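You operate a simulated robot arm through the tools that you are given. There is no shell and no other tool. Be economical: measure what you need, move in short steps, check, and stop when the job is done.

The job below is to be done with a simulated two-armed robot. You get a single attempt, and the scene is never put back.

## Task
Take the rag from the checking end of the blue bench and lay it out flat on the crate end of the blue bench.

The check looks at the end state, three seconds after you hand in, the way a careful person would. Anything else that was tipped, shoved, dropped, spilled or broken makes it a failure.

## Robot
Two 7-joint arms with two-finger parallel grippers on one trunk, on a base that drives. Base frame: it is fixed to the floor where the robot stands at the start and does not move with it; the origin is under the middle of the robot, x ahead of it, y to its left, z up. Units: mm, rad, N and s.
The left shoulder is at the start at [70, 163, 1045], the right one opposite. Places, roughly: crate end of the blue bench [700, -2000, 800]. Payload 3.43 kg a hand.
The tool frame of a hand sits at the grasp point between the pads (the TCP): z along the fingers, y along the line on which they close. The tips reach 34 mm beyond it. The gripper opens to 128 mm. The fingers are 24 mm wide and 12 mm thick; the gripper's body (48 by 130 mm) begins 96 mm behind the TCP.
Orientation is that of the tool frame in the base frame, as a unit quaternion [w, x, y, z]. With the fingers straight down and closing along the base's y, the tool's x points along the base's -x, its y along +y and its z along -z.

## Interface
- The arms move only by the tool servo_tool. It takes "left_increments", "right_increments" or both (then of equal length, played together; a hand with none holds still); each is a list of rows, each an object (a shift or turn left out is 0, a gripper value left out holds the last) with "xyz": the shift along the tool's x, y, z in mm, a list of three; "rotation": the turn, a rotation vector about the tool's x, y, z in rad, a list of three; "fingers": the gripper command, from -1 (fully open) to 1 (shut), values between in proportion. In form: [{"xyz": [dx, dy, dz], "rotation": [rx, ry, rz], "fingers": fingers}, ...]. A call has 1 to 10 rows; each row is the pose to reach, as a shift and turn from the pose commanded when the call began, along the tool's axes at that moment. A row lasts 0.2 s, in which the tool goes at most 50 mm and 0.15 rad; a call with a longer step from one row to the next is refused whole, and so is a gripper value outside its range. A pose out of reach is approached as far as the arm can. The call stops where the force on the tool passes 40 N (or 10 N more than at its start, if that is more) or the arm is blocked; 0.2 s more then pass. The fingers move at their own pace (about 153 mm/s each) and stop on an object; they squeeze with about 40 N. The grip force told is the motor's: it shows also when the fingers shut on nothing. Time passes only in rows, and 0.2 s behind the last, so rows that repeat a pose let the fingers close. It gives the time, the measured TCP pose, the force on the tool (base axes), the opening and the grip force at its end, in the units of the frame above (readings bear some noise).
- Cameras (640 x 400 px; columns grow to the right, rows downward): "scene" is now at [147.5, -9.6, 1270.9]; the picture's right is [-0.09, -1.00, 0.00], its down [-0.58, 0.05, -0.81] and it looks along [0.81, -0.07, -0.58] (base axes); focal length 293 px, centre (320, 200). "left" rides on the left gripper at [76, 11, -160] in its tool frame; the picture's right is [-0.15, 0.99, 0.00], its down [-0.88, -0.13, -0.46] and it looks along [-0.45, -0.07, 0.89] (tool axes); focal length 234 px, centre (320, 200). "right" rides on the right gripper at [76, -11, -160] in its tool frame; the picture's right is [0.15, 0.99, 0.00], its down [-0.88, 0.13, -0.46] and it looks along [-0.45, 0.07, 0.89] (tool axes); focal length 234 px, centre (320, 200). There is no depth. A picture from a camera that has moved, and an enlarged one, comes with that camera's place and axes in the base frame and with its lens. The place of the scene camera against the robot may be out by one fixed shift of up to 12 mm in any direction.
- snapshot(camera): a new picture of that camera. No time passes.
- lift_body(by): slides the trunk up (or, below 0, down) by that many mm; the arms and the scene camera ride with it, the base frame stays. It gives what a move gives, with no picture.
- drive_base(legs): drives the robot by 1 to 6 legs, each [ahead, left, turn to the left] in mm, mm and rad, along the robot's own axes; the way and the turn of a leg run together, so that a leg with both is an arc; at most 1500 mm and 3.142 rad a leg. The arms and the cameras ride along, it lands a little off, and it stops where it bumps. It gives what a move gives.
- pan_tilt(pan, tilt): turns the head with the scene camera to pan (to the left, within 1.501 rad either way) and tilt (down, from -0.506 to 1.204), counted from straight ahead of the robot. It gives what a move gives.
- zoom(camera, box): a new picture of the part [left, top, right, bottom] of that camera's present view, enlarged. No time passes.
- close_job(): hands the job in; it is judged then, once.

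Work in short steps. Places have to be worked out from the pictures, the camera data and where the tool is seen: move nearer, look again, correct. Check each grasp and each placing, and mend what went wrong. You have 120 turns and 100 pictures in all, those below and enlarged ones among them. Open the grippers and draw the arms clear of the work before you hand the job in, unless the task says otherwise; then end with one line.

The tools are called after "Emit:" as a command line: name --argument value ..., lists and objects as JSON in quotes. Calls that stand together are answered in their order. servo_tool: Moves the arms, as the interface text tells. Its arguments: {"type":"object","properties":{"left_increments":{"type":"array","items":{"type":"object","properties":{"xyz":{"type":"array","items":{"type":"number"}},"rotation":{"type":"array","items":{"type":"number"}},"fingers":{"type":"number"}}}},"right_increments":{"type":"array","items":{"type":"object","properties":{"xyz":{"type":"array","items":{"type":"number"}},"rotation":{"type":"array","items":{"type":"number"}},"fingers":{"type":"number"}}}}},"required":[]} The other tools are called the same way: lift_body (by) slides the trunk up or down; drive_base (legs) drives the base; pan_tilt (pan, tilt) turns the head that bears the scene camera; snapshot (camera) takes a picture; zoom (camera, box) takes an enlarged picture of a part of a camera's view; close_job () hands the job in.

At the start:

```text
time: 0.0
left_tcp_pos: [669.6, 268.4, 978.8]
left_tcp_rot: [0.0, 0.0, 1.0, 0.0]
left_force: [-0.7, -0.4, 0.2]
left_finger_gap: 127.8
left_grip_force: 0.0
right_tcp_pos: [496.6, -160.6, 1013.6]
right_tcp_rot: [-0.001, 0.001, 1.0, 0.0]
right_force: [0.1, -0.3, 0.0]
right_finger_gap: 128.0
right_grip_force: 0.0
trunk travel left (down, up): [-525.0, 415.0]
robot x, y, heading: [-3.5, -1.4, -0.005]
head pan, tilt: [-0.089, 0.62]
```

scene: 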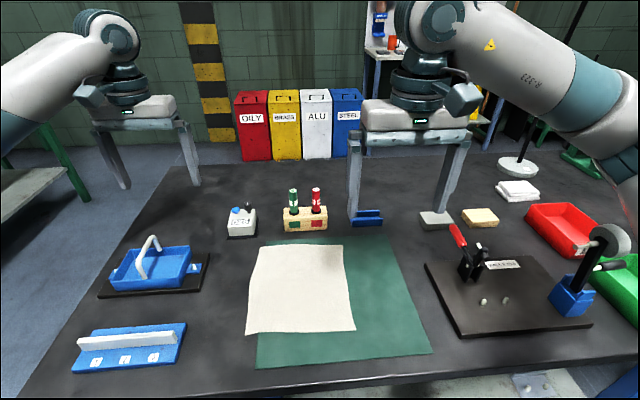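
right: 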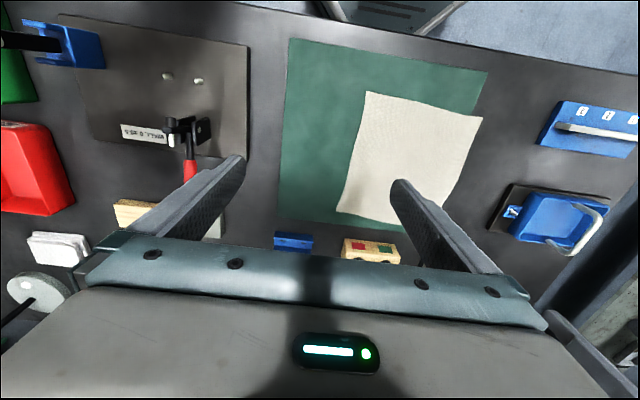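
left: 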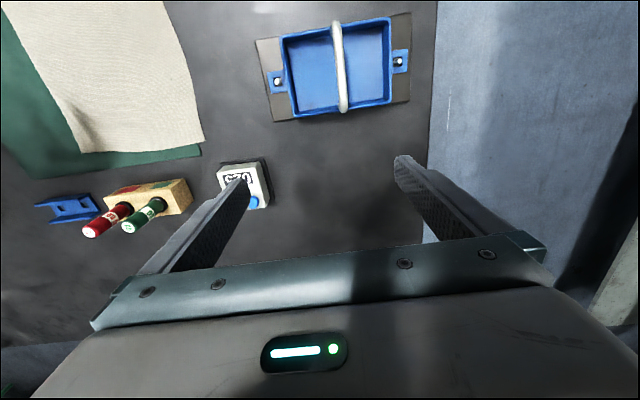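

The bench ahead carries a cream cloth on a green mat; I need to see which bench is the blue one. I look to the right first.

Emit:
pan_tilt --pan -1.2 --tilt 0.45

Emit:
snapshot --camera "scene"

```text
time: 1.3
left_tcp_pos: [669.7, 268.0, 978.2]
left_tcp_rot: [0.0, 0.0, 1.0, -0.001]
left_force: [-0.2, -0.1, 0.6]
left_finger_gap: 128.0
left_grip_force: 0.0
right_tcp_pos: [495.9, -160.4, 1012.7]
right_tcp_rot: [0.0, 0.0, 1.0, 0.0]
right_force: [0.4, -0.1, -0.8]
right_finger_gap: 128.0
right_grip_force: 0.0
trunk travel left (down, up): [-525.0, 415.0]
robot x, y, heading: [-0.9, 0.2, -0.001]
head pan, tilt: [-1.201, 0.45]
```

```text
96 pictures are left
camera scene: at [93.4, -87.5, 1286.2], right [-0.93, -0.36, 0.0], down [-0.16, 0.41, -0.9], along [0.33, -0.84, -0.44], focal length 293 px, centre (320, 200)
```

scene: 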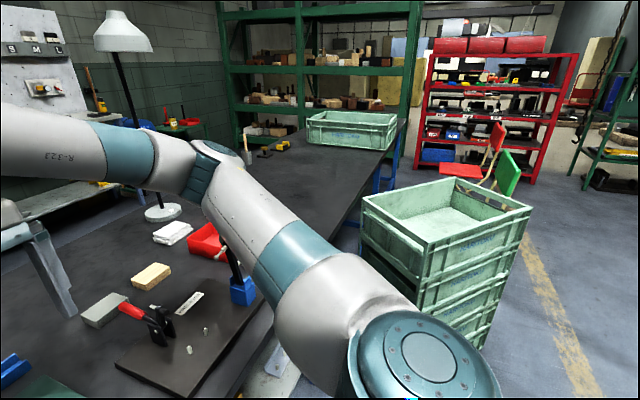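

The bench runs on to the right and has blue legs, with a crate at its far end near y = -2300. I check the left side too, so that I pick the right rag.

Emit:
pan_tilt --pan 0.9 --tilt 0.5

Emit:
snapshot --camera "scene"

Emit:
pan_tilt --pan 0.0 --tilt 0.75

Emit:
snapshot --camera "scene"

```text
time: 3.3
left_tcp_pos: [670.4, 268.6, 979.3]
left_tcp_rot: [0.0, 0.0, 1.0, 0.0]
left_force: [-1.0, -0.3, 0.1]
left_finger_gap: 128.3
left_grip_force: 0.0
right_tcp_pos: [496.8, -159.7, 1014.2]
right_tcp_rot: [-0.001, 0.0, 1.0, 0.0]
right_force: [0.8, -0.9, 0.0]
right_finger_gap: 128.1
right_grip_force: 0.2
trunk travel left (down, up): [-525.0, 415.0]
robot x, y, heading: [-1.7, -3.0, -0.006]
head pan, tilt: [0.901, 0.499]
```

```text
95 pictures are left
camera scene: at [116.6, 69.4, 1281.7], right [0.78, -0.62, 0.0], down [-0.3, -0.38, -0.88], along [0.55, 0.69, -0.48], focal length 293 px, centre (320, 200)
```

scene: 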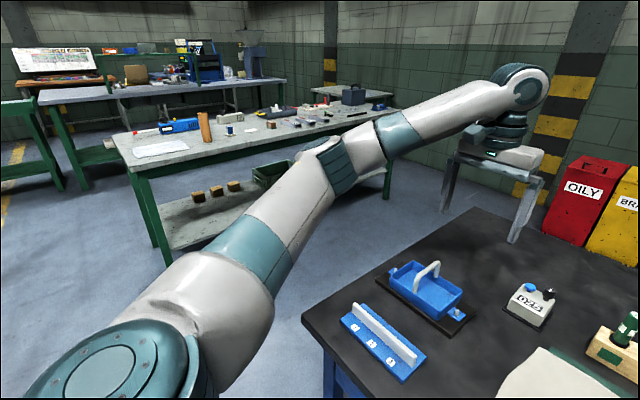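

```text
time: 4.5
left_tcp_pos: [670.2, 268.0, 978.6]
left_tcp_rot: [0.0, 0.0, 1.0, 0.001]
left_force: [-1.2, 0.0, 0.1]
left_finger_gap: 128.1
left_grip_force: 0.0
right_tcp_pos: [496.3, -160.3, 1013.9]
right_tcp_rot: [0.0, 0.0, 1.0, 0.0]
right_force: [0.6, 0.2, -0.2]
right_finger_gap: 128.0
right_grip_force: 0.1
trunk travel left (down, up): [-525.0, 415.0]
robot x, y, heading: [3.7, 1.3, 0.0]
head pan, tilt: [0.0, 0.75]
```

```text
94 pictures are left
camera scene: at [142.9, -1.8, 1259.7], right [0.0, -1.0, 0.0], down [-0.68, 0.0, -0.73], along [0.73, 0.0, -0.68], focal length 293 px, centre (320, 200)
```

scene: 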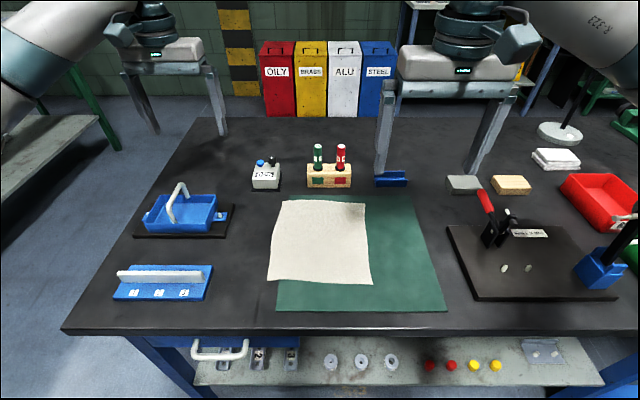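

The rag is the cream cloth on the green mat: corners about (462,-106), (473,106), (716,87), (700,-120). Before grasping I check the route and look closely at the rag.

Emit:
zoom --camera "scene" --box '[240, 170, 460, 320]'

Emit:
pan_tilt --pan -1.5 --tilt 0.55

Emit:
snapshot --camera "scene"

```text
2.67 times, centred on (350, 245) of scene
camera zoom: at [142.9, -1.8, 1259.7], right [0.0, -1.0, 0.0], down [-0.68, 0.0, -0.73], along [0.73, 0.0, -0.68], focal length 782 px, centre (240, 80)
```

zoom: 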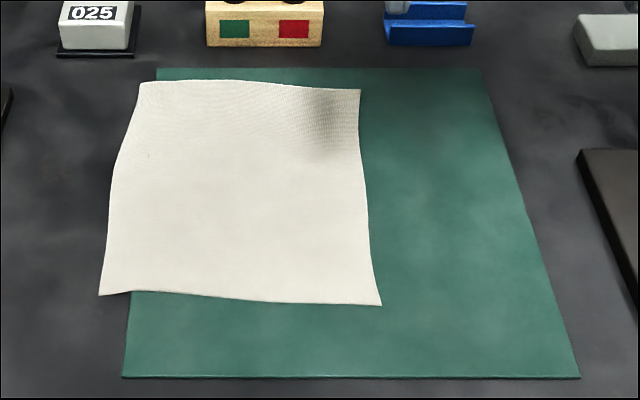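

```text
time: 6.1
left_tcp_pos: [669.9, 269.5, 976.8]
left_tcp_rot: [0.0, 0.0, 1.0, 0.0]
left_force: [0.2, 0.5, -0.3]
left_finger_gap: 127.8
left_grip_force: 0.1
right_tcp_pos: [497.5, -159.4, 1014.3]
right_tcp_rot: [0.0, -0.001, 1.0, 0.001]
right_force: [0.0, 0.1, 0.5]
right_finger_gap: 127.9
right_grip_force: 0.2
trunk travel left (down, up): [-525.0, 415.0]
robot x, y, heading: [0.6, -0.4, -0.001]
head pan, tilt: [-1.499, 0.55]
```

```text
92 pictures are left
camera scene: at [66.5, -91.4, 1277.1], right [-1.0, -0.07, 0.0], down [-0.04, 0.52, -0.85], along [0.06, -0.85, -0.52], focal length 293 px, centre (320, 200)
```

scene: 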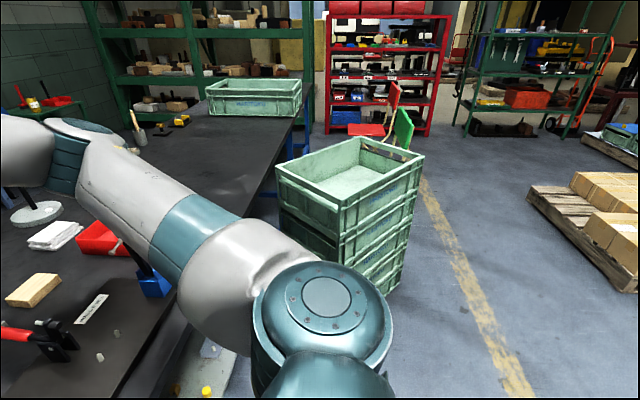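

The stack of crates stands on the floor at about x -300..300, y -700..-1400, so I will have to drive round it. First I bring both hands above the near edge of the rag, turning them to close along x.

Emit:
servo_tool --left_increments '[{"xyz": [20, -19, 0], "rotation": [0, 0, 0.15]}, {"xyz": [41, -38, 0], "rotation": [0, 0, 0.3]}, {"xyz": [62, -56, 5], "rotation": [0, 0, 0.45]}, {"xyz": [82, -75, 10], "rotation": [0, 0, 0.6]}, {"xyz": [103, -94, 20], "rotation": [0, 0, 0.75]}, {"xyz": [123, -113, 30], "rotation": [0, 0, 0.9]}, {"xyz": [144, -132, 45], "rotation": [0, 0, 1.05]}, {"xyz": [164, -150, 60], "rotation": [0, 0, 1.2]}, {"xyz": [185, -169, 80], "rotation": [0, 0, 1.35]}, {"xyz": [205, -188, 98], "rotation": [0, 0, 1.5]}]' --right_increments '[{"xyz": [0, 0, 0], "rotation": [0, 0, -0.15]}, {"xyz": [0, 0, 0], "rotation": [0, 0, -0.3]}, {"xyz": [0, 0, 10], "rotation": [0, 0, -0.45]}, {"xyz": [0, 0, 20], "rotation": [0, 0, -0.6]}, {"xyz": [5, 0, 40], "rotation": [0, 0, -0.75]}, {"xyz": [10, 15, 60], "rotation": [0, 0, -0.9]}, {"xyz": [16, 30, 80], "rotation": [0, 0, -1.05]}, {"xyz": [22, 45, 100], "rotation": [0, 0, -1.2]}, {"xyz": [28, 60, 120], "rotation": [0, 0, -1.35]}, {"xyz": [32, 75, 134], "rotation": [0, 0, -1.5]}]'

Emit:
pan_tilt --pan 0.0 --tilt 0.9

Emit:
snapshot --camera "scene"

```text
time: 8.3
left_tcp_pos: [459.6, 86.8, 886.0]
left_tcp_rot: [0.005, 0.682, 0.731, -0.002]
left_force: [0.4, -0.3, -0.8]
left_finger_gap: 128.1
left_grip_force: 0.0
right_tcp_pos: [459.3, -76.0, 885.3]
right_tcp_rot: [0.0, -0.683, 0.73, -0.006]
right_force: [-0.4, 0.5, -0.4]
right_finger_gap: 128.0
right_grip_force: 0.0
trunk travel left (down, up): [-525.0, 415.0]
robot x, y, heading: [-0.2, -3.6, 0.004]
head pan, tilt: [-1.499, 0.55]
```

```text
time: 9.9
left_tcp_pos: [461.7, 87.3, 883.9]
left_tcp_rot: [0.004, 0.68, 0.733, -0.002]
left_force: [0.7, -0.1, -0.5]
left_finger_gap: 128.1
left_grip_force: 0.1
right_tcp_pos: [461.1, -77.2, 883.0]
right_tcp_rot: [-0.001, -0.681, 0.732, -0.007]
right_force: [0.2, 0.2, -0.3]
right_finger_gap: 128.0
right_grip_force: 0.1
trunk travel left (down, up): [-525.0, 415.0]
robot x, y, heading: [-0.9, -2.1, 0.0]
head pan, tilt: [0.0, 0.901]
```

```text
91 pictures are left
camera scene: at [130.5, 10.0, 1248.5], right [0.0, -1.0, 0.01], down [-0.78, -0.01, -0.62], along [0.62, -0.01, -0.78], focal length 293 px, centre (320, 200)
```

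scene: 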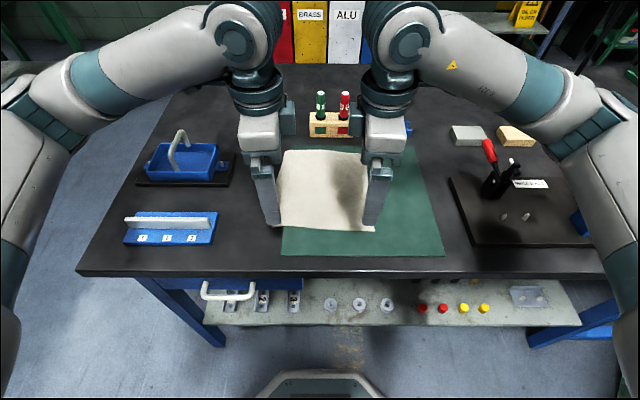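

Both hands hang over the near edge. I look through the wrist cameras for the exact place of the edge.

Emit:
snapshot --camera "left"

Emit:
snapshot --camera "right"

```text
90 pictures are left
camera left: at [465.4, 166.2, 1042.1], right [1.0, -0.07, 0.01], down [-0.07, -0.88, 0.46], along [-0.03, -0.46, -0.89], focal length 234 px, centre (320, 200)
```

left: 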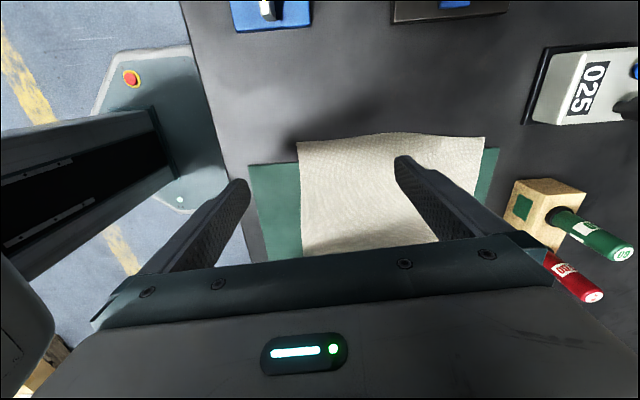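

```text
89 pictures are left
camera right: at [465.2, -152.2, 1045.3], right [-1.0, -0.08, -0.01], down [-0.07, 0.89, 0.45], along [-0.03, 0.45, -0.9], focal length 234 px, centre (320, 200)
```

right: 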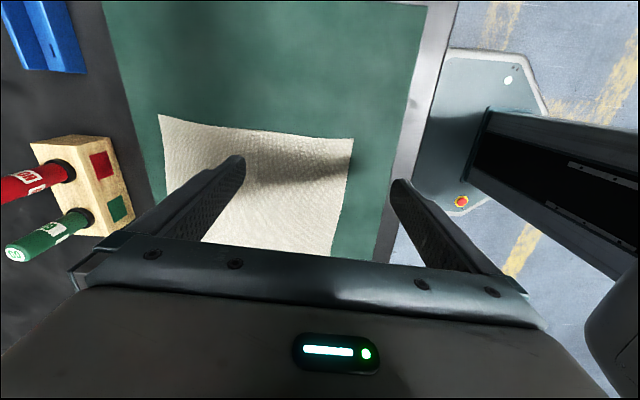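

Wrist views put the near edge at about x = 420–435, the scene camera nearer 465, so the table height may be off. I go down in part with the fingers half closed, and look again.

Emit:
servo_tool --left_increments '[{"xyz": [-5, -8, 20], "rotation": [0, 0, 0.07], "fingers": 0.06}, {"xyz": [-11, -17, 40], "rotation": [0, 0, 0.07], "fingers": 0.06}, {"xyz": [-11, -17, 50], "rotation": [0, 0, 0.07], "fingers": 0.06}]' --right_increments '[{"xyz": [-2, 13, 20], "rotation": [0, 0, -0.07], "fingers": 0.06}, {"xyz": [-5, 26, 40], "rotation": [0, 0, -0.07], "fingers": 0.06}, {"xyz": [-5, 26, 50], "rotation": [0, 0, -0.07], "fingers": 0.06}]'

Emit:
snapshot --camera "left"

Emit:
snapshot --camera "right"

Emit:
zoom --camera "scene" --box '[220, 130, 420, 260]'

```text
time: 10.7
left_tcp_pos: [454.8, 77.0, 825.7]
left_tcp_rot: [0.002, 0.702, 0.712, -0.005]
left_force: [-0.1, -2.4, -0.1]
left_finger_gap: 60.4
left_grip_force: 0.0
right_tcp_pos: [446.9, -65.4, 833.1]
right_tcp_rot: [0.003, 0.713, -0.701, 0.004]
right_force: [0.4, -0.3, 0.6]
right_finger_gap: 60.2
right_grip_force: 0.0
trunk travel left (down, up): [-525.0, 415.0]
robot x, y, heading: [5.8, 0.8, 0.012]
head pan, tilt: [0.0, 0.901]
```

```text
88 pictures are left
camera left: at [465.5, 155.8, 984.6], right [0.99, -0.13, 0.0], down [-0.12, -0.88, 0.47], along [-0.07, -0.46, -0.88], focal length 234 px, centre (320, 200)
```

left: 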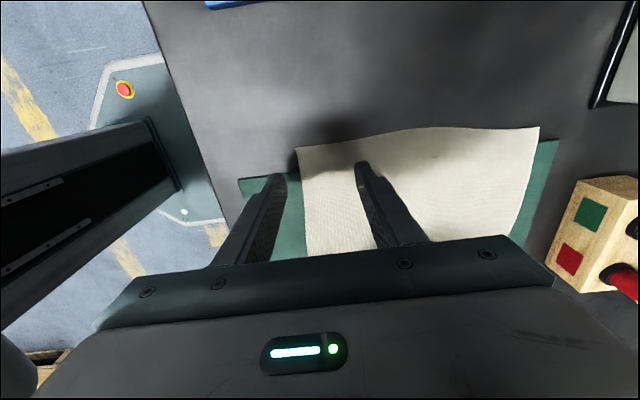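

```text
87 pictures are left
camera right: at [459.2, -139.6, 993.3], right [-0.99, -0.16, 0.0], down [-0.15, 0.88, 0.45], along [-0.07, 0.44, -0.89], focal length 234 px, centre (320, 200)
```

right: 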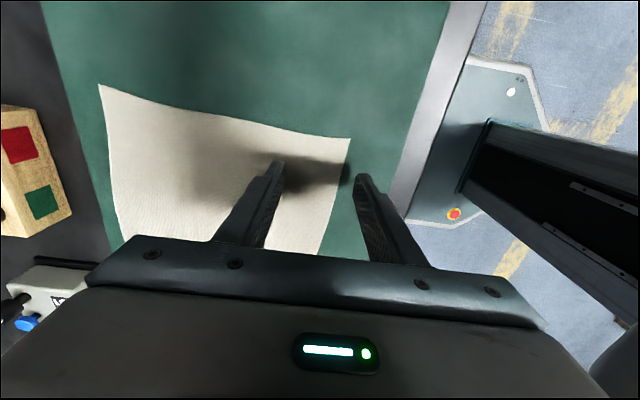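

```text
3.08 times, centred on (320, 195) of scene
camera zoom: at [144.7, 8.6, 1246.6], right [0.01, -1.0, 0.01], down [-0.79, -0.02, -0.62], along [0.62, 0.0, -0.79], focal length 902 px, centre (320, 215)
```

zoom: 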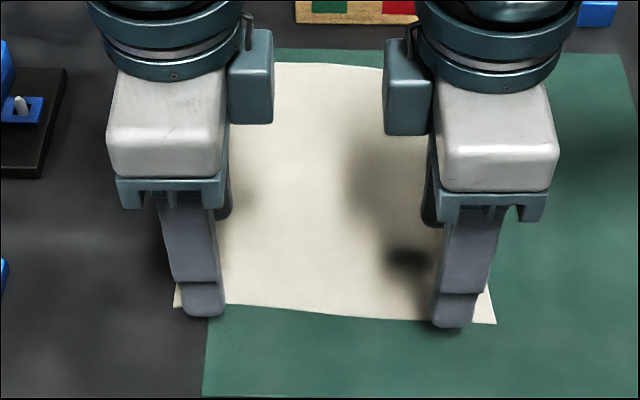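

Comparing views at two heights puts the rag surface near z = 785, not 724, so the tips are almost down. The near edge lies between the fingers of both hands; I lower the left one slowly until it touches.

Emit:
servo_tool --left_increments '[{"xyz": [0, -3, 3]}, {"xyz": [0, -5, 6]}, {"xyz": [0, -5, 8]}, {"xyz": [0, -5, 10]}]'

Emit:
zoom --camera "left" --box '[220, 100, 460, 260]'

```text
time: 11.7
left_tcp_pos: [448.6, 81.6, 816.9]
left_tcp_rot: [0.001, 0.702, 0.712, -0.006]
left_force: [-1.4, -0.1, -0.6]
left_finger_gap: 60.2
left_grip_force: 0.1
right_tcp_pos: [445.6, -61.7, 830.8]
right_tcp_rot: [0.003, 0.713, -0.701, 0.002]
right_force: [-0.2, 0.3, -0.7]
right_finger_gap: 60.3
right_grip_force: 0.1
trunk travel left (down, up): [-525.0, 415.0]
robot x, y, heading: [1.1, 1.6, 0.014]
head pan, tilt: [0.0, 0.901]
```

```text
2.50 times, centred on (340, 180) of left
camera zoom: at [458.6, 159.5, 974.7], right [0.99, -0.13, -0.01], down [-0.11, -0.88, 0.46], along [-0.07, -0.46, -0.89], focal length 585 px, centre (270, 250)
```

zoom: 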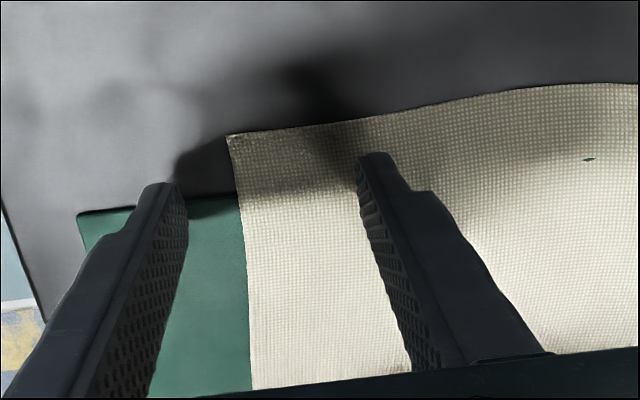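

No contact yet, and the shadow shows there is still some room. I keep lowering the left hand in small steps.

Emit:
servo_tool --left_increments '[{"xyz": [0, 0, 4]}, {"xyz": [0, 0, 8]}, {"xyz": [0, 0, 12]}, {"xyz": [0, 0, 15]}]'

Emit:
zoom --camera "left" --box '[220, 100, 460, 260]'

```text
time: 12.7
left_tcp_pos: [445.9, 81.9, 809.2]
left_tcp_rot: [0.003, 0.7, 0.714, 0.0]
left_force: [-0.1, -0.6, 0.0]
left_finger_gap: 60.3
left_grip_force: 0.2
right_tcp_pos: [441.1, -62.3, 834.2]
right_tcp_rot: [-0.002, 0.716, -0.698, 0.002]
right_force: [-0.3, -0.6, 1.0]
right_finger_gap: 59.9
right_grip_force: 0.0
trunk travel left (down, up): [-525.0, 415.0]
robot x, y, heading: [-0.9, 0.4, 0.011]
head pan, tilt: [0.0, 0.901]
stopped in row 4 (left hand): the force on the tool passed its limit (the readings are from after the stop); the commanded pose is now the measured one
```

```text
2.50 times, centred on (340, 180) of left
camera zoom: at [453.3, 157.7, 967.7], right [0.99, -0.13, 0.01], down [-0.12, -0.88, 0.46], along [-0.05, -0.46, -0.89], focal length 585 px, centre (270, 250)
```

zoom: 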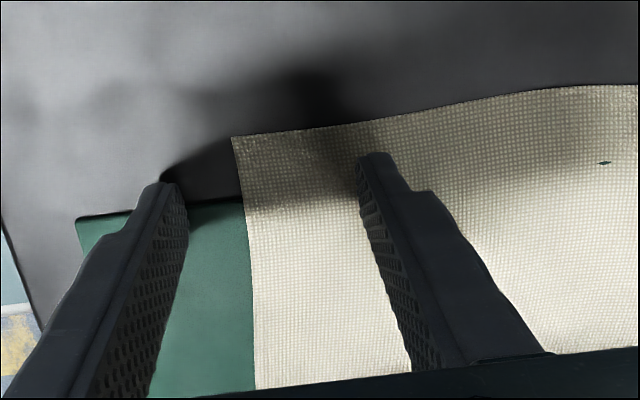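

Contact at TCP z ≈ 809, so the surface is near z = 775. I close the left fingers here with a very slight press.

Emit:
servo_tool --left_increments '[{"xyz": [0, 0, 1], "fingers": 0.3}, {"xyz": [0, 0, 1], "fingers": 0.6}, {"xyz": [0, 0, 1], "fingers": 1}, {"xyz": [0, 0, 1], "fingers": 1}, {"xyz": [0, 0, 0], "fingers": 1}]'

Emit:
zoom --camera "left" --box '[220, 100, 460, 260]'

```text
time: 13.9
left_tcp_pos: [447.3, 80.6, 809.0]
left_tcp_rot: [0.004, 0.701, 0.713, -0.002]
left_force: [6.1, 2.7, 9.4]
left_finger_gap: 2.2
left_grip_force: 36.8
right_tcp_pos: [441.6, -64.3, 831.8]
right_tcp_rot: [0.001, 0.714, -0.7, 0.003]
right_force: [0.9, -0.1, 0.0]
right_finger_gap: 60.5
right_grip_force: 0.1
trunk travel left (down, up): [-525.0, 415.0]
robot x, y, heading: [-0.9, 1.2, 0.012]
head pan, tilt: [0.0, 0.901]
```

```text
2.50 times, centred on (340, 180) of left
camera zoom: at [455.1, 158.1, 967.2], right [0.99, -0.13, 0.01], down [-0.12, -0.88, 0.46], along [-0.06, -0.46, -0.89], focal length 585 px, centre (270, 250)
```

zoom: 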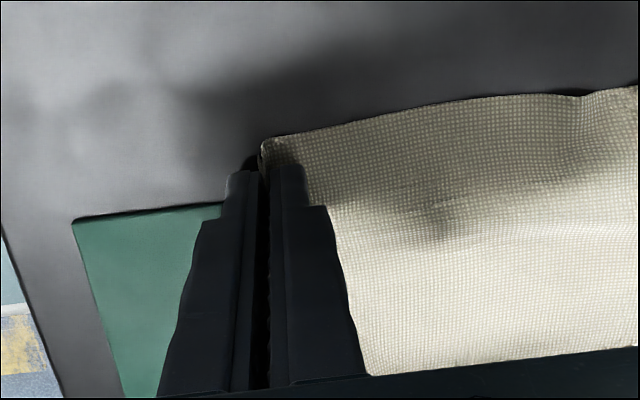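

A 2.2 mm gap with the edge caught between the pads: the left grip looks good. Now the right hand likewise.

Emit:
servo_tool --right_increments '[{"xyz": [0, 0, 6]}, {"xyz": [0, 0, 12]}, {"xyz": [0, 0, 17]}, {"xyz": [0, 0, 21]}, {"xyz": [0, 0, 25]}, {"xyz": [0, 0, 29]}]'

Emit:
zoom --camera "right" --box '[200, 100, 440, 260]'

```text
time: 15.3
left_tcp_pos: [446.4, 83.2, 808.6]
left_tcp_rot: [0.005, 0.7, 0.714, -0.001]
left_force: [1.2, -0.1, 2.1]
left_finger_gap: 1.8
left_grip_force: 36.6
right_tcp_pos: [441.8, -57.9, 808.8]
right_tcp_rot: [-0.004, 0.716, -0.698, 0.004]
right_force: [-0.8, 5.2, 37.8]
right_finger_gap: 58.9
right_grip_force: 0.0
trunk travel left (down, up): [-525.0, 415.0]
robot x, y, heading: [0.6, 2.4, 0.019]
head pan, tilt: [0.0, 0.901]
```

```text
2.50 times, centred on (320, 180) of right
camera zoom: at [453.4, -134.0, 968.9], right [-0.98, -0.17, -0.01], down [-0.16, 0.88, 0.45], along [-0.07, 0.45, -0.89], focal length 585 px, centre (320, 250)
```

zoom: 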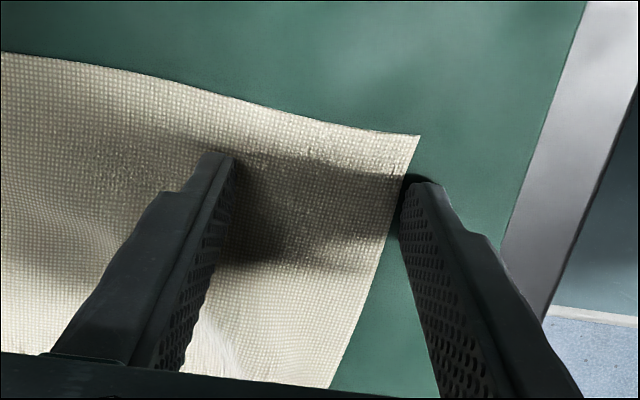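

Contact, pressing a bit hard, and the hand is some 35 mm in from the corner. I lift, shift 15 mm towards the corner, set down more lightly and close.

Emit:
servo_tool --right_increments '[{"xyz": [0, 0, -10]}, {"xyz": [15, 3, -10]}, {"xyz": [15, 3, -6]}, {"xyz": [15, 3, -3]}, {"xyz": [15, 3, -3], "fingers": 0.3}, {"xyz": [15, 3, -3], "fingers": 0.6}, {"xyz": [15, 3, -3], "fingers": 1}, {"xyz": [15, 3, -3], "fingers": 1}]'

Emit:
zoom --camera "right" --box '[200, 100, 440, 260]'

Emit:
zoom --camera "scene" --box '[200, 120, 440, 270]'

```text
time: 17.1
left_tcp_pos: [445.6, 81.1, 810.6]
left_tcp_rot: [0.006, 0.701, 0.713, -0.001]
left_force: [-0.5, -0.2, -0.2]
left_finger_gap: 2.0
left_grip_force: 36.8
right_tcp_pos: [437.3, -75.0, 809.4]
right_tcp_rot: [0.0, 0.714, -0.7, 0.003]
right_force: [9.4, 4.0, 31.7]
right_finger_gap: 2.1
right_grip_force: 36.5
trunk travel left (down, up): [-525.0, 415.0]
robot x, y, heading: [-1.0, -1.6, 0.012]
head pan, tilt: [0.0, 0.901]
```

```text
2.50 times, centred on (320, 180) of right
camera zoom: at [448.1, -152.5, 969.5], right [-0.99, -0.17, -0.01], down [-0.15, 0.88, 0.45], along [-0.07, 0.45, -0.89], focal length 585 px, centre (320, 250)
```

zoom: 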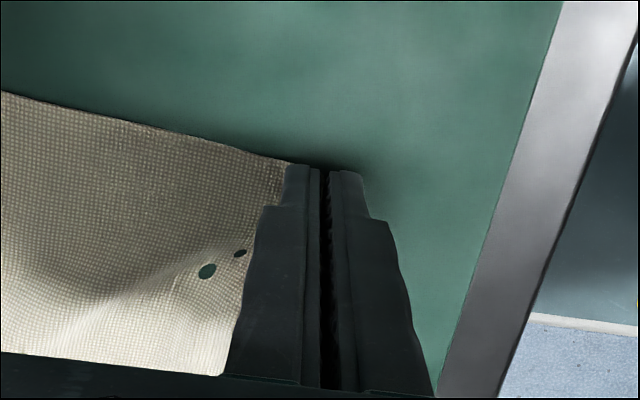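

```text
2.67 times, centred on (320, 195) of scene
camera zoom: at [135.9, 9.4, 1248.0], right [0.01, -1.0, 0.01], down [-0.78, -0.02, -0.62], along [0.62, 0.0, -0.78], focal length 782 px, centre (320, 213)
```

zoom: 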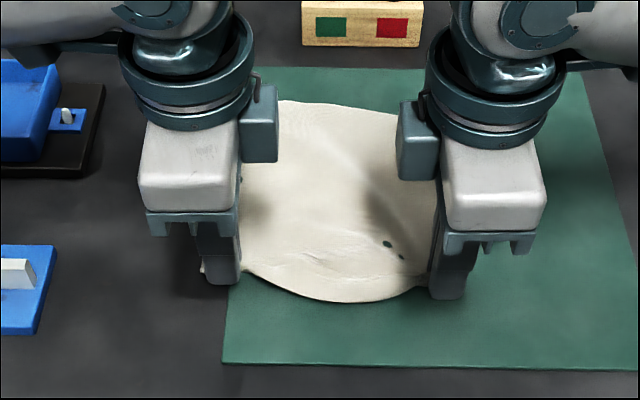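

Both hands hold the near edge. I lift both together, gently, then check.

Emit:
servo_tool --left_increments '[{"xyz": [0, 0, -15]}, {"xyz": [0, 0, -35]}, {"xyz": [0, 0, -60]}, {"xyz": [0, 0, -90]}, {"xyz": [0, 0, -120]}, {"xyz": [0, 0, -150]}, {"xyz": [0, 0, -180]}]' --right_increments '[{"xyz": [0, 0, -15]}, {"xyz": [0, 0, -35]}, {"xyz": [0, 0, -60]}, {"xyz": [0, 0, -90]}, {"xyz": [0, 0, -120]}, {"xyz": [0, 0, -150]}, {"xyz": [0, 0, -180]}]'

Emit:
snapshot --camera "scene"

```text
time: 18.7
left_tcp_pos: [442.1, 73.2, 991.4]
left_tcp_rot: [0.003, 0.702, 0.712, 0.002]
left_force: [-0.5, -0.2, 0.3]
left_finger_gap: 2.3
left_grip_force: 37.2
right_tcp_pos: [434.3, -82.8, 986.6]
right_tcp_rot: [-0.002, 0.713, -0.701, 0.001]
right_force: [-0.8, -0.4, -0.3]
right_finger_gap: 2.0
right_grip_force: 36.8
trunk travel left (down, up): [-525.0, 415.0]
robot x, y, heading: [-0.8, -0.6, 0.011]
head pan, tilt: [0.0, 0.901]
```

```text
79 pictures are left
camera scene: at [134.5, -0.1, 1247.8], right [0.01, -1.0, 0.0], down [-0.78, -0.01, -0.62], along [0.62, 0.01, -0.78], focal length 293 px, centre (320, 200)
```

scene: 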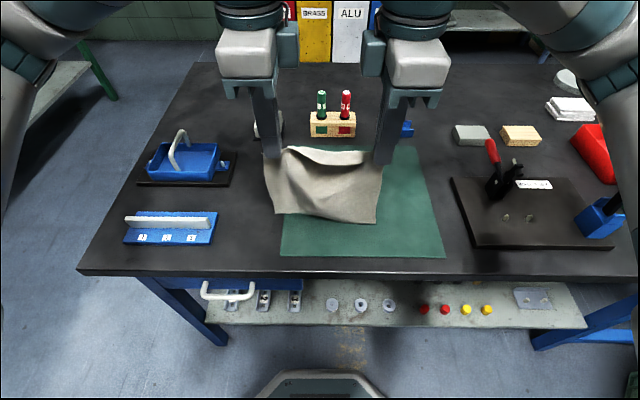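

The rag is held by both hands and nothing else moved. I raise the trunk so that it hangs clear, then look to both sides before backing out.

Emit:
lift_body --by 200

Emit:
pan_tilt --pan -1.5 --tilt 0.5

Emit:
snapshot --camera "scene"

Emit:
pan_tilt --pan 1.5 --tilt 0.5

Emit:
snapshot --camera "scene"

```text
time: 20.8
left_tcp_pos: [442.3, 73.1, 1190.3]
left_tcp_rot: [0.004, 0.702, 0.712, 0.002]
left_force: [-0.5, -0.1, 0.2]
left_finger_gap: 1.9
left_grip_force: 36.1
right_tcp_pos: [437.3, -82.6, 1185.7]
right_tcp_rot: [-0.002, 0.712, -0.702, 0.0]
right_force: [-0.2, -0.9, -0.1]
right_finger_gap: 2.0
right_grip_force: 36.9
trunk travel left (down, up): [-725.0, 215.0]
robot x, y, heading: [-1.9, 1.4, 0.014]
head pan, tilt: [0.0, 0.901]
```

```text
time: 22.4
left_tcp_pos: [442.7, 72.7, 1190.9]
left_tcp_rot: [0.003, 0.701, 0.713, 0.002]
left_force: [-0.3, 0.2, -0.9]
left_finger_gap: 2.3
left_grip_force: 36.9
right_tcp_pos: [436.4, -82.3, 1186.1]
right_tcp_rot: [-0.001, 0.712, -0.702, 0.0]
right_force: [-0.2, -0.2, 0.2]
right_finger_gap: 1.8
right_grip_force: 36.9
trunk travel left (down, up): [-725.0, 215.0]
robot x, y, heading: [4.1, -2.0, 0.012]
head pan, tilt: [-1.499, 0.499]
```

```text
78 pictures are left
camera scene: at [68.0, -91.6, 1481.7], right [-1.0, -0.09, 0.0], down [-0.04, 0.48, -0.88], along [0.07, -0.87, -0.48], focal length 293 px, centre (320, 200)
```

scene: 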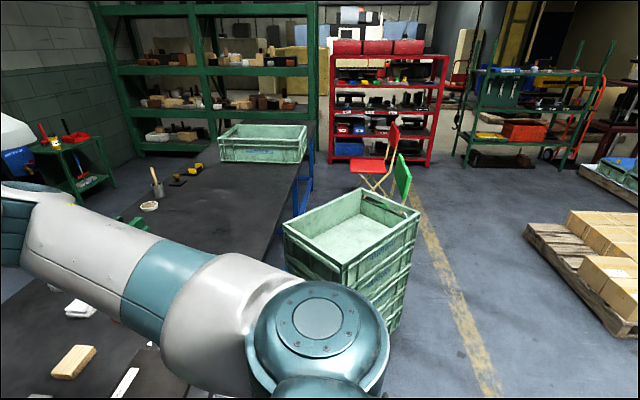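

```text
time: 25.0
left_tcp_pos: [442.8, 73.0, 1191.9]
left_tcp_rot: [0.004, 0.701, 0.713, 0.002]
left_force: [0.0, 0.2, 0.4]
left_finger_gap: 2.0
left_grip_force: 37.1
right_tcp_pos: [437.0, -82.0, 1184.7]
right_tcp_rot: [-0.003, 0.713, -0.702, 0.0]
right_force: [-0.1, 0.7, 0.6]
right_finger_gap: 2.0
right_grip_force: 36.8
trunk travel left (down, up): [-725.0, 215.0]
robot x, y, heading: [-0.7, -3.4, 0.015]
head pan, tilt: [1.499, 0.499]
```

```text
77 pictures are left
camera scene: at [65.6, 89.9, 1481.7], right [1.0, -0.06, 0.0], down [-0.03, -0.48, -0.88], along [0.05, 0.88, -0.48], focal length 293 px, centre (320, 200)
```

scene: 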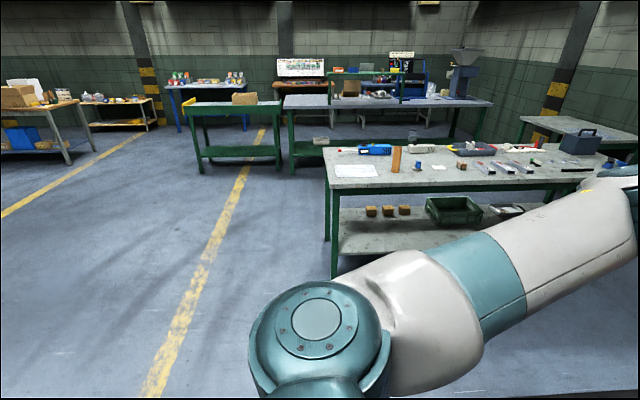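

The left and rear look open, and chairs stand behind the crate stack. I back out 500 mm and look again toward the right rear.

Emit:
drive_base --legs '[[-550, 0, 0]]'

Emit:
pan_tilt --pan -1.4 --tilt 0.4

Emit:
snapshot --camera "scene"

```text
time: 28.3
left_tcp_pos: [-122.3, 66.9, 1191.6]
left_tcp_rot: [0.003, 0.699, 0.715, 0.002]
left_force: [-0.8, 0.1, 0.6]
left_finger_gap: 2.1
left_grip_force: 37.0
right_tcp_pos: [-127.6, -89.3, 1185.9]
right_tcp_rot: [-0.001, 0.714, -0.7, 0.001]
right_force: [0.9, 0.5, -0.1]
right_finger_gap: 2.3
right_grip_force: 36.8
trunk travel left (down, up): [-725.0, 215.0]
robot x, y, heading: [-558.2, -8.5, 0.023]
head pan, tilt: [1.499, 0.499]
```

```text
time: 30.8
left_tcp_pos: [-121.8, 66.8, 1189.8]
left_tcp_rot: [0.002, 0.699, 0.715, 0.002]
left_force: [0.1, -0.4, -0.4]
left_finger_gap: 2.1
left_grip_force: 37.0
right_tcp_pos: [-127.0, -88.3, 1185.2]
right_tcp_rot: [-0.002, 0.715, -0.7, 0.0]
right_force: [0.8, -0.1, -0.5]
right_finger_gap: 2.0
right_grip_force: 36.5
trunk travel left (down, up): [-725.0, 215.0]
robot x, y, heading: [-565.6, -5.3, 0.021]
head pan, tilt: [-1.4, 0.4]
```

```text
76 pictures are left
camera scene: at [-486.8, -100.8, 1490.8], right [-0.98, -0.19, 0.0], down [-0.07, 0.38, -0.92], along [0.17, -0.9, -0.39], focal length 293 px, centre (320, 200)
```

scene: 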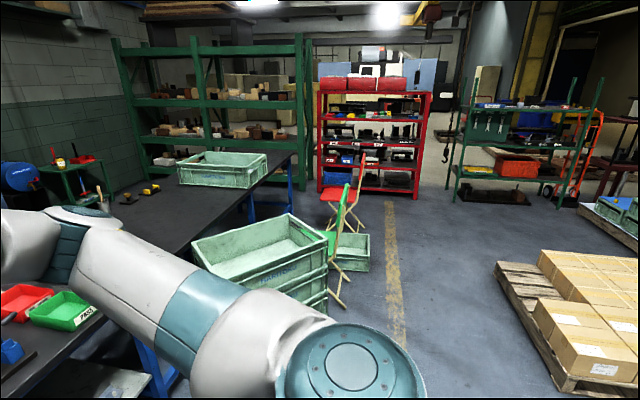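

A green chair stands near (-350,-1700), with another crate near (-450,-2150) on the floor, so I need a proper map of the crate end. I raise the head, back up further and look.

Emit:
drive_base --legs '[[-450, 0, 0], [0, -700, 0]]'

Emit:
lift_body --by 210

Emit:
pan_tilt --pan -1.0 --tilt 0.5

Emit:
snapshot --camera "scene"

```text
time: 36.9
left_tcp_pos: [-547.3, -642.9, 1191.8]
left_tcp_rot: [0.002, 0.698, 0.716, 0.002]
left_force: [0.1, -0.3, -0.3]
left_finger_gap: 2.0
left_grip_force: 36.6
right_tcp_pos: [-552.8, -799.3, 1185.9]
right_tcp_rot: [-0.001, 0.716, -0.698, 0.0]
right_force: [-0.1, 1.0, -0.2]
right_finger_gap: 1.9
right_grip_force: 36.4
trunk travel left (down, up): [-725.0, 215.0]
robot x, y, heading: [-993.6, -720.5, 0.023]
head pan, tilt: [-1.4, 0.4]
```

```text
time: 39.2
left_tcp_pos: [-547.2, -643.7, 1401.6]
left_tcp_rot: [0.004, 0.699, 0.715, 0.002]
left_force: [0.9, 0.3, -0.3]
left_finger_gap: 2.0
left_grip_force: 36.9
right_tcp_pos: [-552.7, -800.4, 1396.4]
right_tcp_rot: [-0.002, 0.716, -0.699, 0.001]
right_force: [-0.3, 1.2, 0.4]
right_finger_gap: 2.1
right_grip_force: 36.8
trunk travel left (down, up): [-935.0, 5.0]
robot x, y, heading: [-992.3, -720.6, 0.021]
head pan, tilt: [-1.4, 0.4]
```

```text
time: 40.0
left_tcp_pos: [-547.7, -642.9, 1401.9]
left_tcp_rot: [0.003, 0.699, 0.716, 0.002]
left_force: [-0.7, -0.4, 0.6]
left_finger_gap: 2.3
left_grip_force: 37.2
right_tcp_pos: [-552.2, -799.6, 1395.4]
right_tcp_rot: [-0.002, 0.716, -0.698, 0.0]
right_force: [-0.3, -0.2, -0.8]
right_finger_gap: 2.0
right_grip_force: 36.6
trunk travel left (down, up): [-935.0, 5.0]
robot x, y, heading: [-991.3, -719.1, 0.022]
head pan, tilt: [-1.0, 0.499]
```

```text
75 pictures are left
camera scene: at [-878.8, -796.7, 1691.7], right [-0.83, -0.56, 0.0], down [-0.27, 0.4, -0.88], along [0.49, -0.73, -0.48], focal length 293 px, centre (320, 200)
```

scene: 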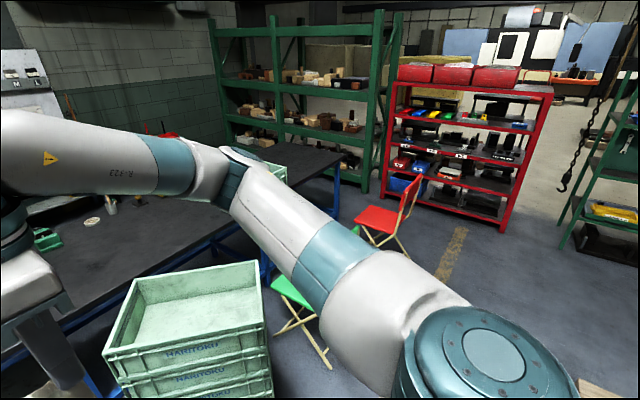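

The arm blocks the view. I move sideways to y ≈ -1650 in the clear aisle (pallet beyond x = -1500, crates and chairs at x > -500) and look straight ahead.

Emit:
drive_base --legs '[[0, -900, 0]]'

Emit:
pan_tilt --pan -0.3 --tilt 0.6

Emit:
snapshot --camera "scene"

```text
time: 44.8
left_tcp_pos: [-524.5, -1535.9, 1401.9]
left_tcp_rot: [0.003, 0.694, 0.72, 0.003]
left_force: [0.3, -0.5, -0.1]
left_finger_gap: 2.2
left_grip_force: 36.7
right_tcp_pos: [-527.7, -1692.2, 1395.5]
right_tcp_rot: [-0.001, 0.72, -0.694, 0.001]
right_force: [-0.4, -0.1, 0.2]
right_finger_gap: 1.8
right_grip_force: 36.0
trunk travel left (down, up): [-935.0, 5.0]
robot x, y, heading: [-967.3, -1620.7, 0.03]
head pan, tilt: [-1.0, 0.499]
```

```text
time: 45.8
left_tcp_pos: [-523.6, -1538.2, 1400.7]
left_tcp_rot: [0.003, 0.693, 0.721, 0.002]
left_force: [0.4, 0.3, 0.4]
left_finger_gap: 2.1
left_grip_force: 37.1
right_tcp_pos: [-526.9, -1692.9, 1395.1]
right_tcp_rot: [-0.001, 0.72, -0.694, 0.001]
right_force: [-0.7, -0.2, -0.7]
right_finger_gap: 2.0
right_grip_force: 36.5
trunk travel left (down, up): [-935.0, 5.0]
robot x, y, heading: [-967.3, -1619.4, 0.032]
head pan, tilt: [-0.3, 0.6]
```

```text
74 pictures are left
camera scene: at [-820.0, -1642.7, 1682.6], right [-0.27, -0.96, 0.0], down [-0.54, 0.15, -0.83], along [0.8, -0.22, -0.56], focal length 293 px, centre (320, 200)
```

scene: 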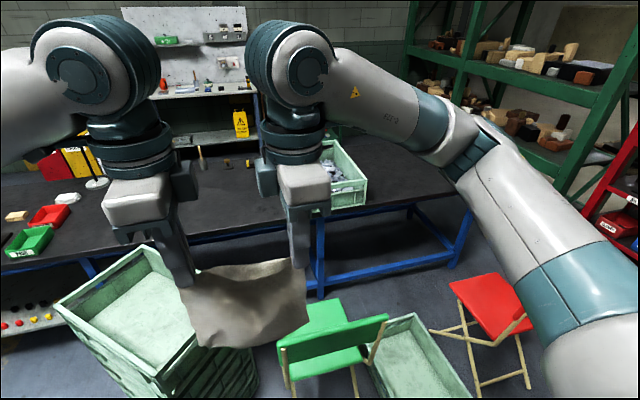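

The front of the crate end has a stack, a green chair, a floor crate and a red chair. I need to find a standing place, so I take more views from here.

Emit:
pan_tilt --pan -0.25 --tilt 1.0

Emit:
snapshot --camera "scene"

Emit:
pan_tilt --pan -1.35 --tilt 0.5

Emit:
snapshot --camera "scene"

```text
time: 46.7
left_tcp_pos: [-524.4, -1537.7, 1401.4]
left_tcp_rot: [0.003, 0.693, 0.72, 0.002]
left_force: [0.8, -0.1, 0.1]
left_finger_gap: 2.0
left_grip_force: 36.8
right_tcp_pos: [-528.2, -1693.5, 1396.5]
right_tcp_rot: [-0.003, 0.72, -0.694, 0.0]
right_force: [0.5, 0.0, -0.2]
right_finger_gap: 2.1
right_grip_force: 36.8
trunk travel left (down, up): [-935.0, 5.0]
robot x, y, heading: [-965.3, -1617.5, 0.036]
head pan, tilt: [-0.25, 1.0]
```

```text
73 pictures are left
camera scene: at [-837.2, -1634.4, 1650.7], right [-0.22, -0.98, 0.0], down [-0.82, 0.18, -0.54], along [0.53, -0.12, -0.84], focal length 293 px, centre (320, 200)
```

scene: 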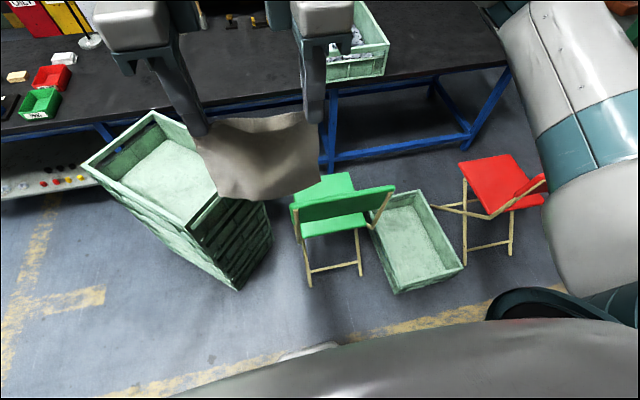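

```text
time: 48.0
left_tcp_pos: [-523.7, -1539.0, 1401.3]
left_tcp_rot: [0.002, 0.694, 0.72, 0.002]
left_force: [0.3, -1.1, 0.4]
left_finger_gap: 2.5
left_grip_force: 36.6
right_tcp_pos: [-527.2, -1694.1, 1396.1]
right_tcp_rot: [-0.002, 0.719, -0.695, 0.0]
right_force: [0.2, 0.4, 0.3]
right_finger_gap: 1.7
right_grip_force: 36.6
trunk travel left (down, up): [-935.0, 5.0]
robot x, y, heading: [-964.3, -1614.2, 0.033]
head pan, tilt: [-1.349, 0.499]
```

```text
72 pictures are left
camera scene: at [-882.2, -1707.5, 1691.7], right [-0.97, -0.25, 0.0], down [-0.12, 0.46, -0.88], along [0.22, -0.85, -0.48], focal length 293 px, centre (320, 200)
```

scene: 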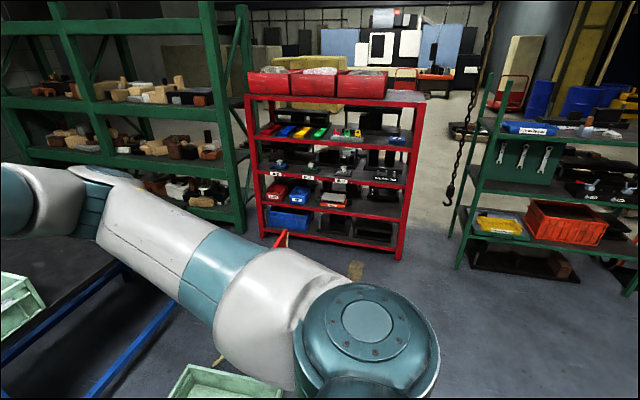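

The bench runs on to about y = -2850, beyond its crate (y -1920..-2230), and the aisle at y ≈ -3300 before the shelves (y ≈ -3830) is free. I will stand at that far end facing +y and lay the rag beside the crate; I drive down the clear aisle first.

Emit:
drive_base --legs '[[0, -1000, -0.03], [0, -600, 0]]'

Emit:
pan_tilt --pan 0.3 --tilt 0.7

Emit:
snapshot --camera "scene"

Emit:
pan_tilt --pan -0.5 --tilt 0.7

Emit:
snapshot --camera "scene"

```text
time: 56.2
left_tcp_pos: [-484.0, -3126.8, 1401.3]
left_tcp_rot: [0.003, 0.696, 0.718, 0.002]
left_force: [0.7, 0.2, 0.6]
left_finger_gap: 2.3
left_grip_force: 36.7
right_tcp_pos: [-487.8, -3282.9, 1396.1]
right_tcp_rot: [-0.002, 0.718, -0.696, 0.001]
right_force: [-0.1, -0.9, -1.1]
right_finger_gap: 2.0
right_grip_force: 37.1
trunk travel left (down, up): [-935.0, 5.0]
robot x, y, heading: [-924.0, -3209.0, 0.031]
head pan, tilt: [-1.349, 0.499]
```

```text
time: 57.9
left_tcp_pos: [-482.7, -3128.4, 1402.0]
left_tcp_rot: [0.004, 0.696, 0.718, 0.002]
left_force: [-0.2, -0.4, -0.7]
left_finger_gap: 2.2
left_grip_force: 36.9
right_tcp_pos: [-488.8, -3283.4, 1396.8]
right_tcp_rot: [-0.002, 0.718, -0.696, 0.001]
right_force: [0.0, 0.0, -0.6]
right_finger_gap: 2.0
right_grip_force: 37.0
trunk travel left (down, up): [-935.0, 5.0]
robot x, y, heading: [-926.4, -3212.3, 0.027]
head pan, tilt: [0.3, 0.7]
```

```text
71 pictures are left
camera scene: at [-785.3, -3181.6, 1674.0], right [0.32, -0.95, 0.0], down [-0.61, -0.21, -0.76], along [0.72, 0.25, -0.64], focal length 293 px, centre (320, 200)
```

scene: 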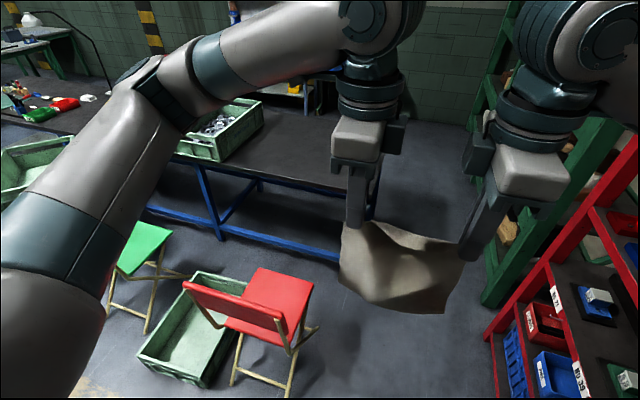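

```text
time: 59.0
left_tcp_pos: [-483.1, -3129.1, 1400.9]
left_tcp_rot: [0.003, 0.696, 0.718, 0.002]
left_force: [0.3, 0.3, 0.4]
left_finger_gap: 2.2
left_grip_force: 36.8
right_tcp_pos: [-487.8, -3283.7, 1395.5]
right_tcp_rot: [-0.002, 0.718, -0.696, 0.0]
right_force: [0.5, -0.2, -0.3]
right_finger_gap: 1.9
right_grip_force: 36.5
trunk travel left (down, up): [-935.0, 5.0]
robot x, y, heading: [-926.1, -3205.0, 0.03]
head pan, tilt: [-0.499, 0.7]
```

```text
70 pictures are left
camera scene: at [-790.0, -3247.5, 1674.0], right [-0.45, -0.89, 0.0], down [-0.57, 0.29, -0.76], along [0.68, -0.35, -0.64], focal length 293 px, centre (320, 200)
```

scene: 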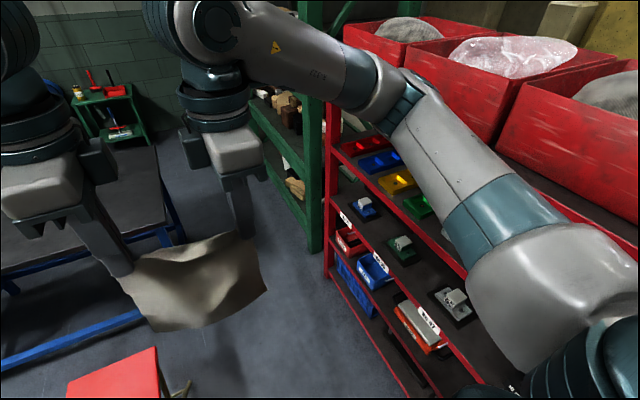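

Chair edge is at y ≈ -2880, bench end near -2950, shelves near -3860, so y ≈ -3280 is a safe lane. I straighten, shift right 70 mm and go ahead half way, then check.

Emit:
drive_base --legs '[[0, -70, -0.03], [800, 0, 0]]'

Emit:
pan_tilt --pan 0.4 --tilt 0.8

Emit:
snapshot --camera "scene"

Emit:
pan_tilt --pan -0.3 --tilt 0.7

Emit:
snapshot --camera "scene"

```text
time: 63.9
left_tcp_pos: [320.9, -3199.7, 1400.9]
left_tcp_rot: [0.004, 0.701, 0.713, 0.002]
left_force: [-0.5, 0.8, 0.1]
left_finger_gap: 2.0
left_grip_force: 37.1
right_tcp_pos: [314.0, -3355.5, 1397.1]
right_tcp_rot: [-0.002, 0.714, -0.7, 0.001]
right_force: [0.2, 0.0, 0.1]
right_finger_gap: 1.8
right_grip_force: 36.6
trunk travel left (down, up): [-935.0, 5.0]
robot x, y, heading: [-122.8, -3272.3, 0.015]
head pan, tilt: [-0.499, 0.7]
```

```text
time: 65.1
left_tcp_pos: [320.8, -3199.6, 1401.7]
left_tcp_rot: [0.003, 0.701, 0.713, 0.002]
left_force: [0.7, 0.5, 0.2]
left_finger_gap: 2.3
left_grip_force: 37.1
right_tcp_pos: [314.1, -3355.9, 1395.5]
right_tcp_rot: [-0.002, 0.714, -0.7, 0.001]
right_force: [0.4, -0.6, -0.5]
right_finger_gap: 1.9
right_grip_force: 36.9
trunk travel left (down, up): [-935.0, 5.0]
robot x, y, heading: [-124.0, -3271.9, 0.015]
head pan, tilt: [0.4, 0.799]
```

```text
69 pictures are left
camera scene: at [12.2, -3242.0, 1665.8], right [0.4, -0.92, 0.0], down [-0.66, -0.29, -0.7], along [0.64, 0.28, -0.72], focal length 293 px, centre (320, 200)
```

scene: 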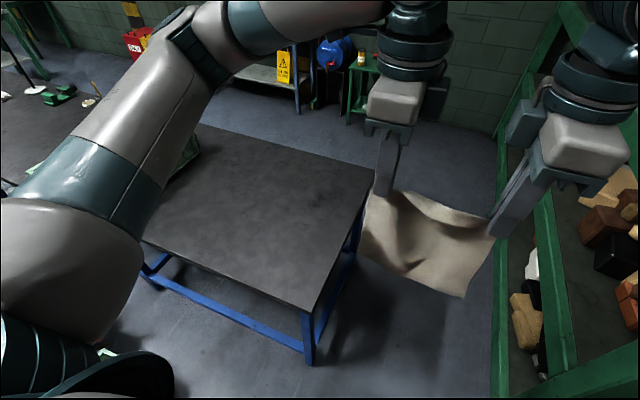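

```text
time: 66.2
left_tcp_pos: [321.0, -3199.3, 1400.8]
left_tcp_rot: [0.003, 0.701, 0.713, 0.002]
left_force: [0.5, -0.3, 0.1]
left_finger_gap: 2.0
left_grip_force: 37.2
right_tcp_pos: [314.8, -3354.7, 1395.6]
right_tcp_rot: [-0.002, 0.713, -0.702, 0.0]
right_force: [0.2, -0.1, 0.7]
right_finger_gap: 2.0
right_grip_force: 36.2
trunk travel left (down, up): [-935.0, 5.0]
robot x, y, heading: [-126.8, -3270.4, 0.017]
head pan, tilt: [-0.3, 0.7]
```

```text
68 pictures are left
camera scene: at [20.3, -3298.2, 1674.0], right [-0.28, -0.96, 0.0], down [-0.62, 0.18, -0.76], along [0.73, -0.21, -0.64], focal length 293 px, centre (320, 200)
```

scene: 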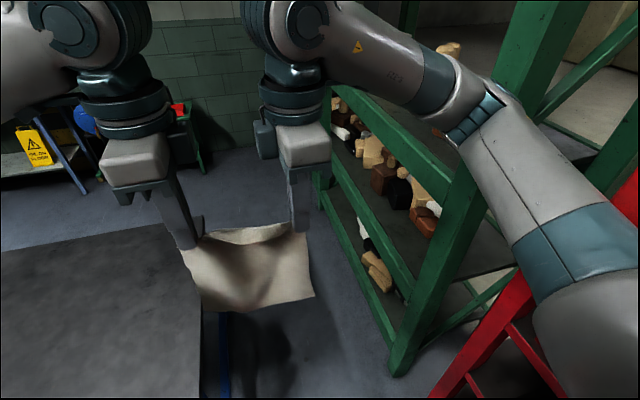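

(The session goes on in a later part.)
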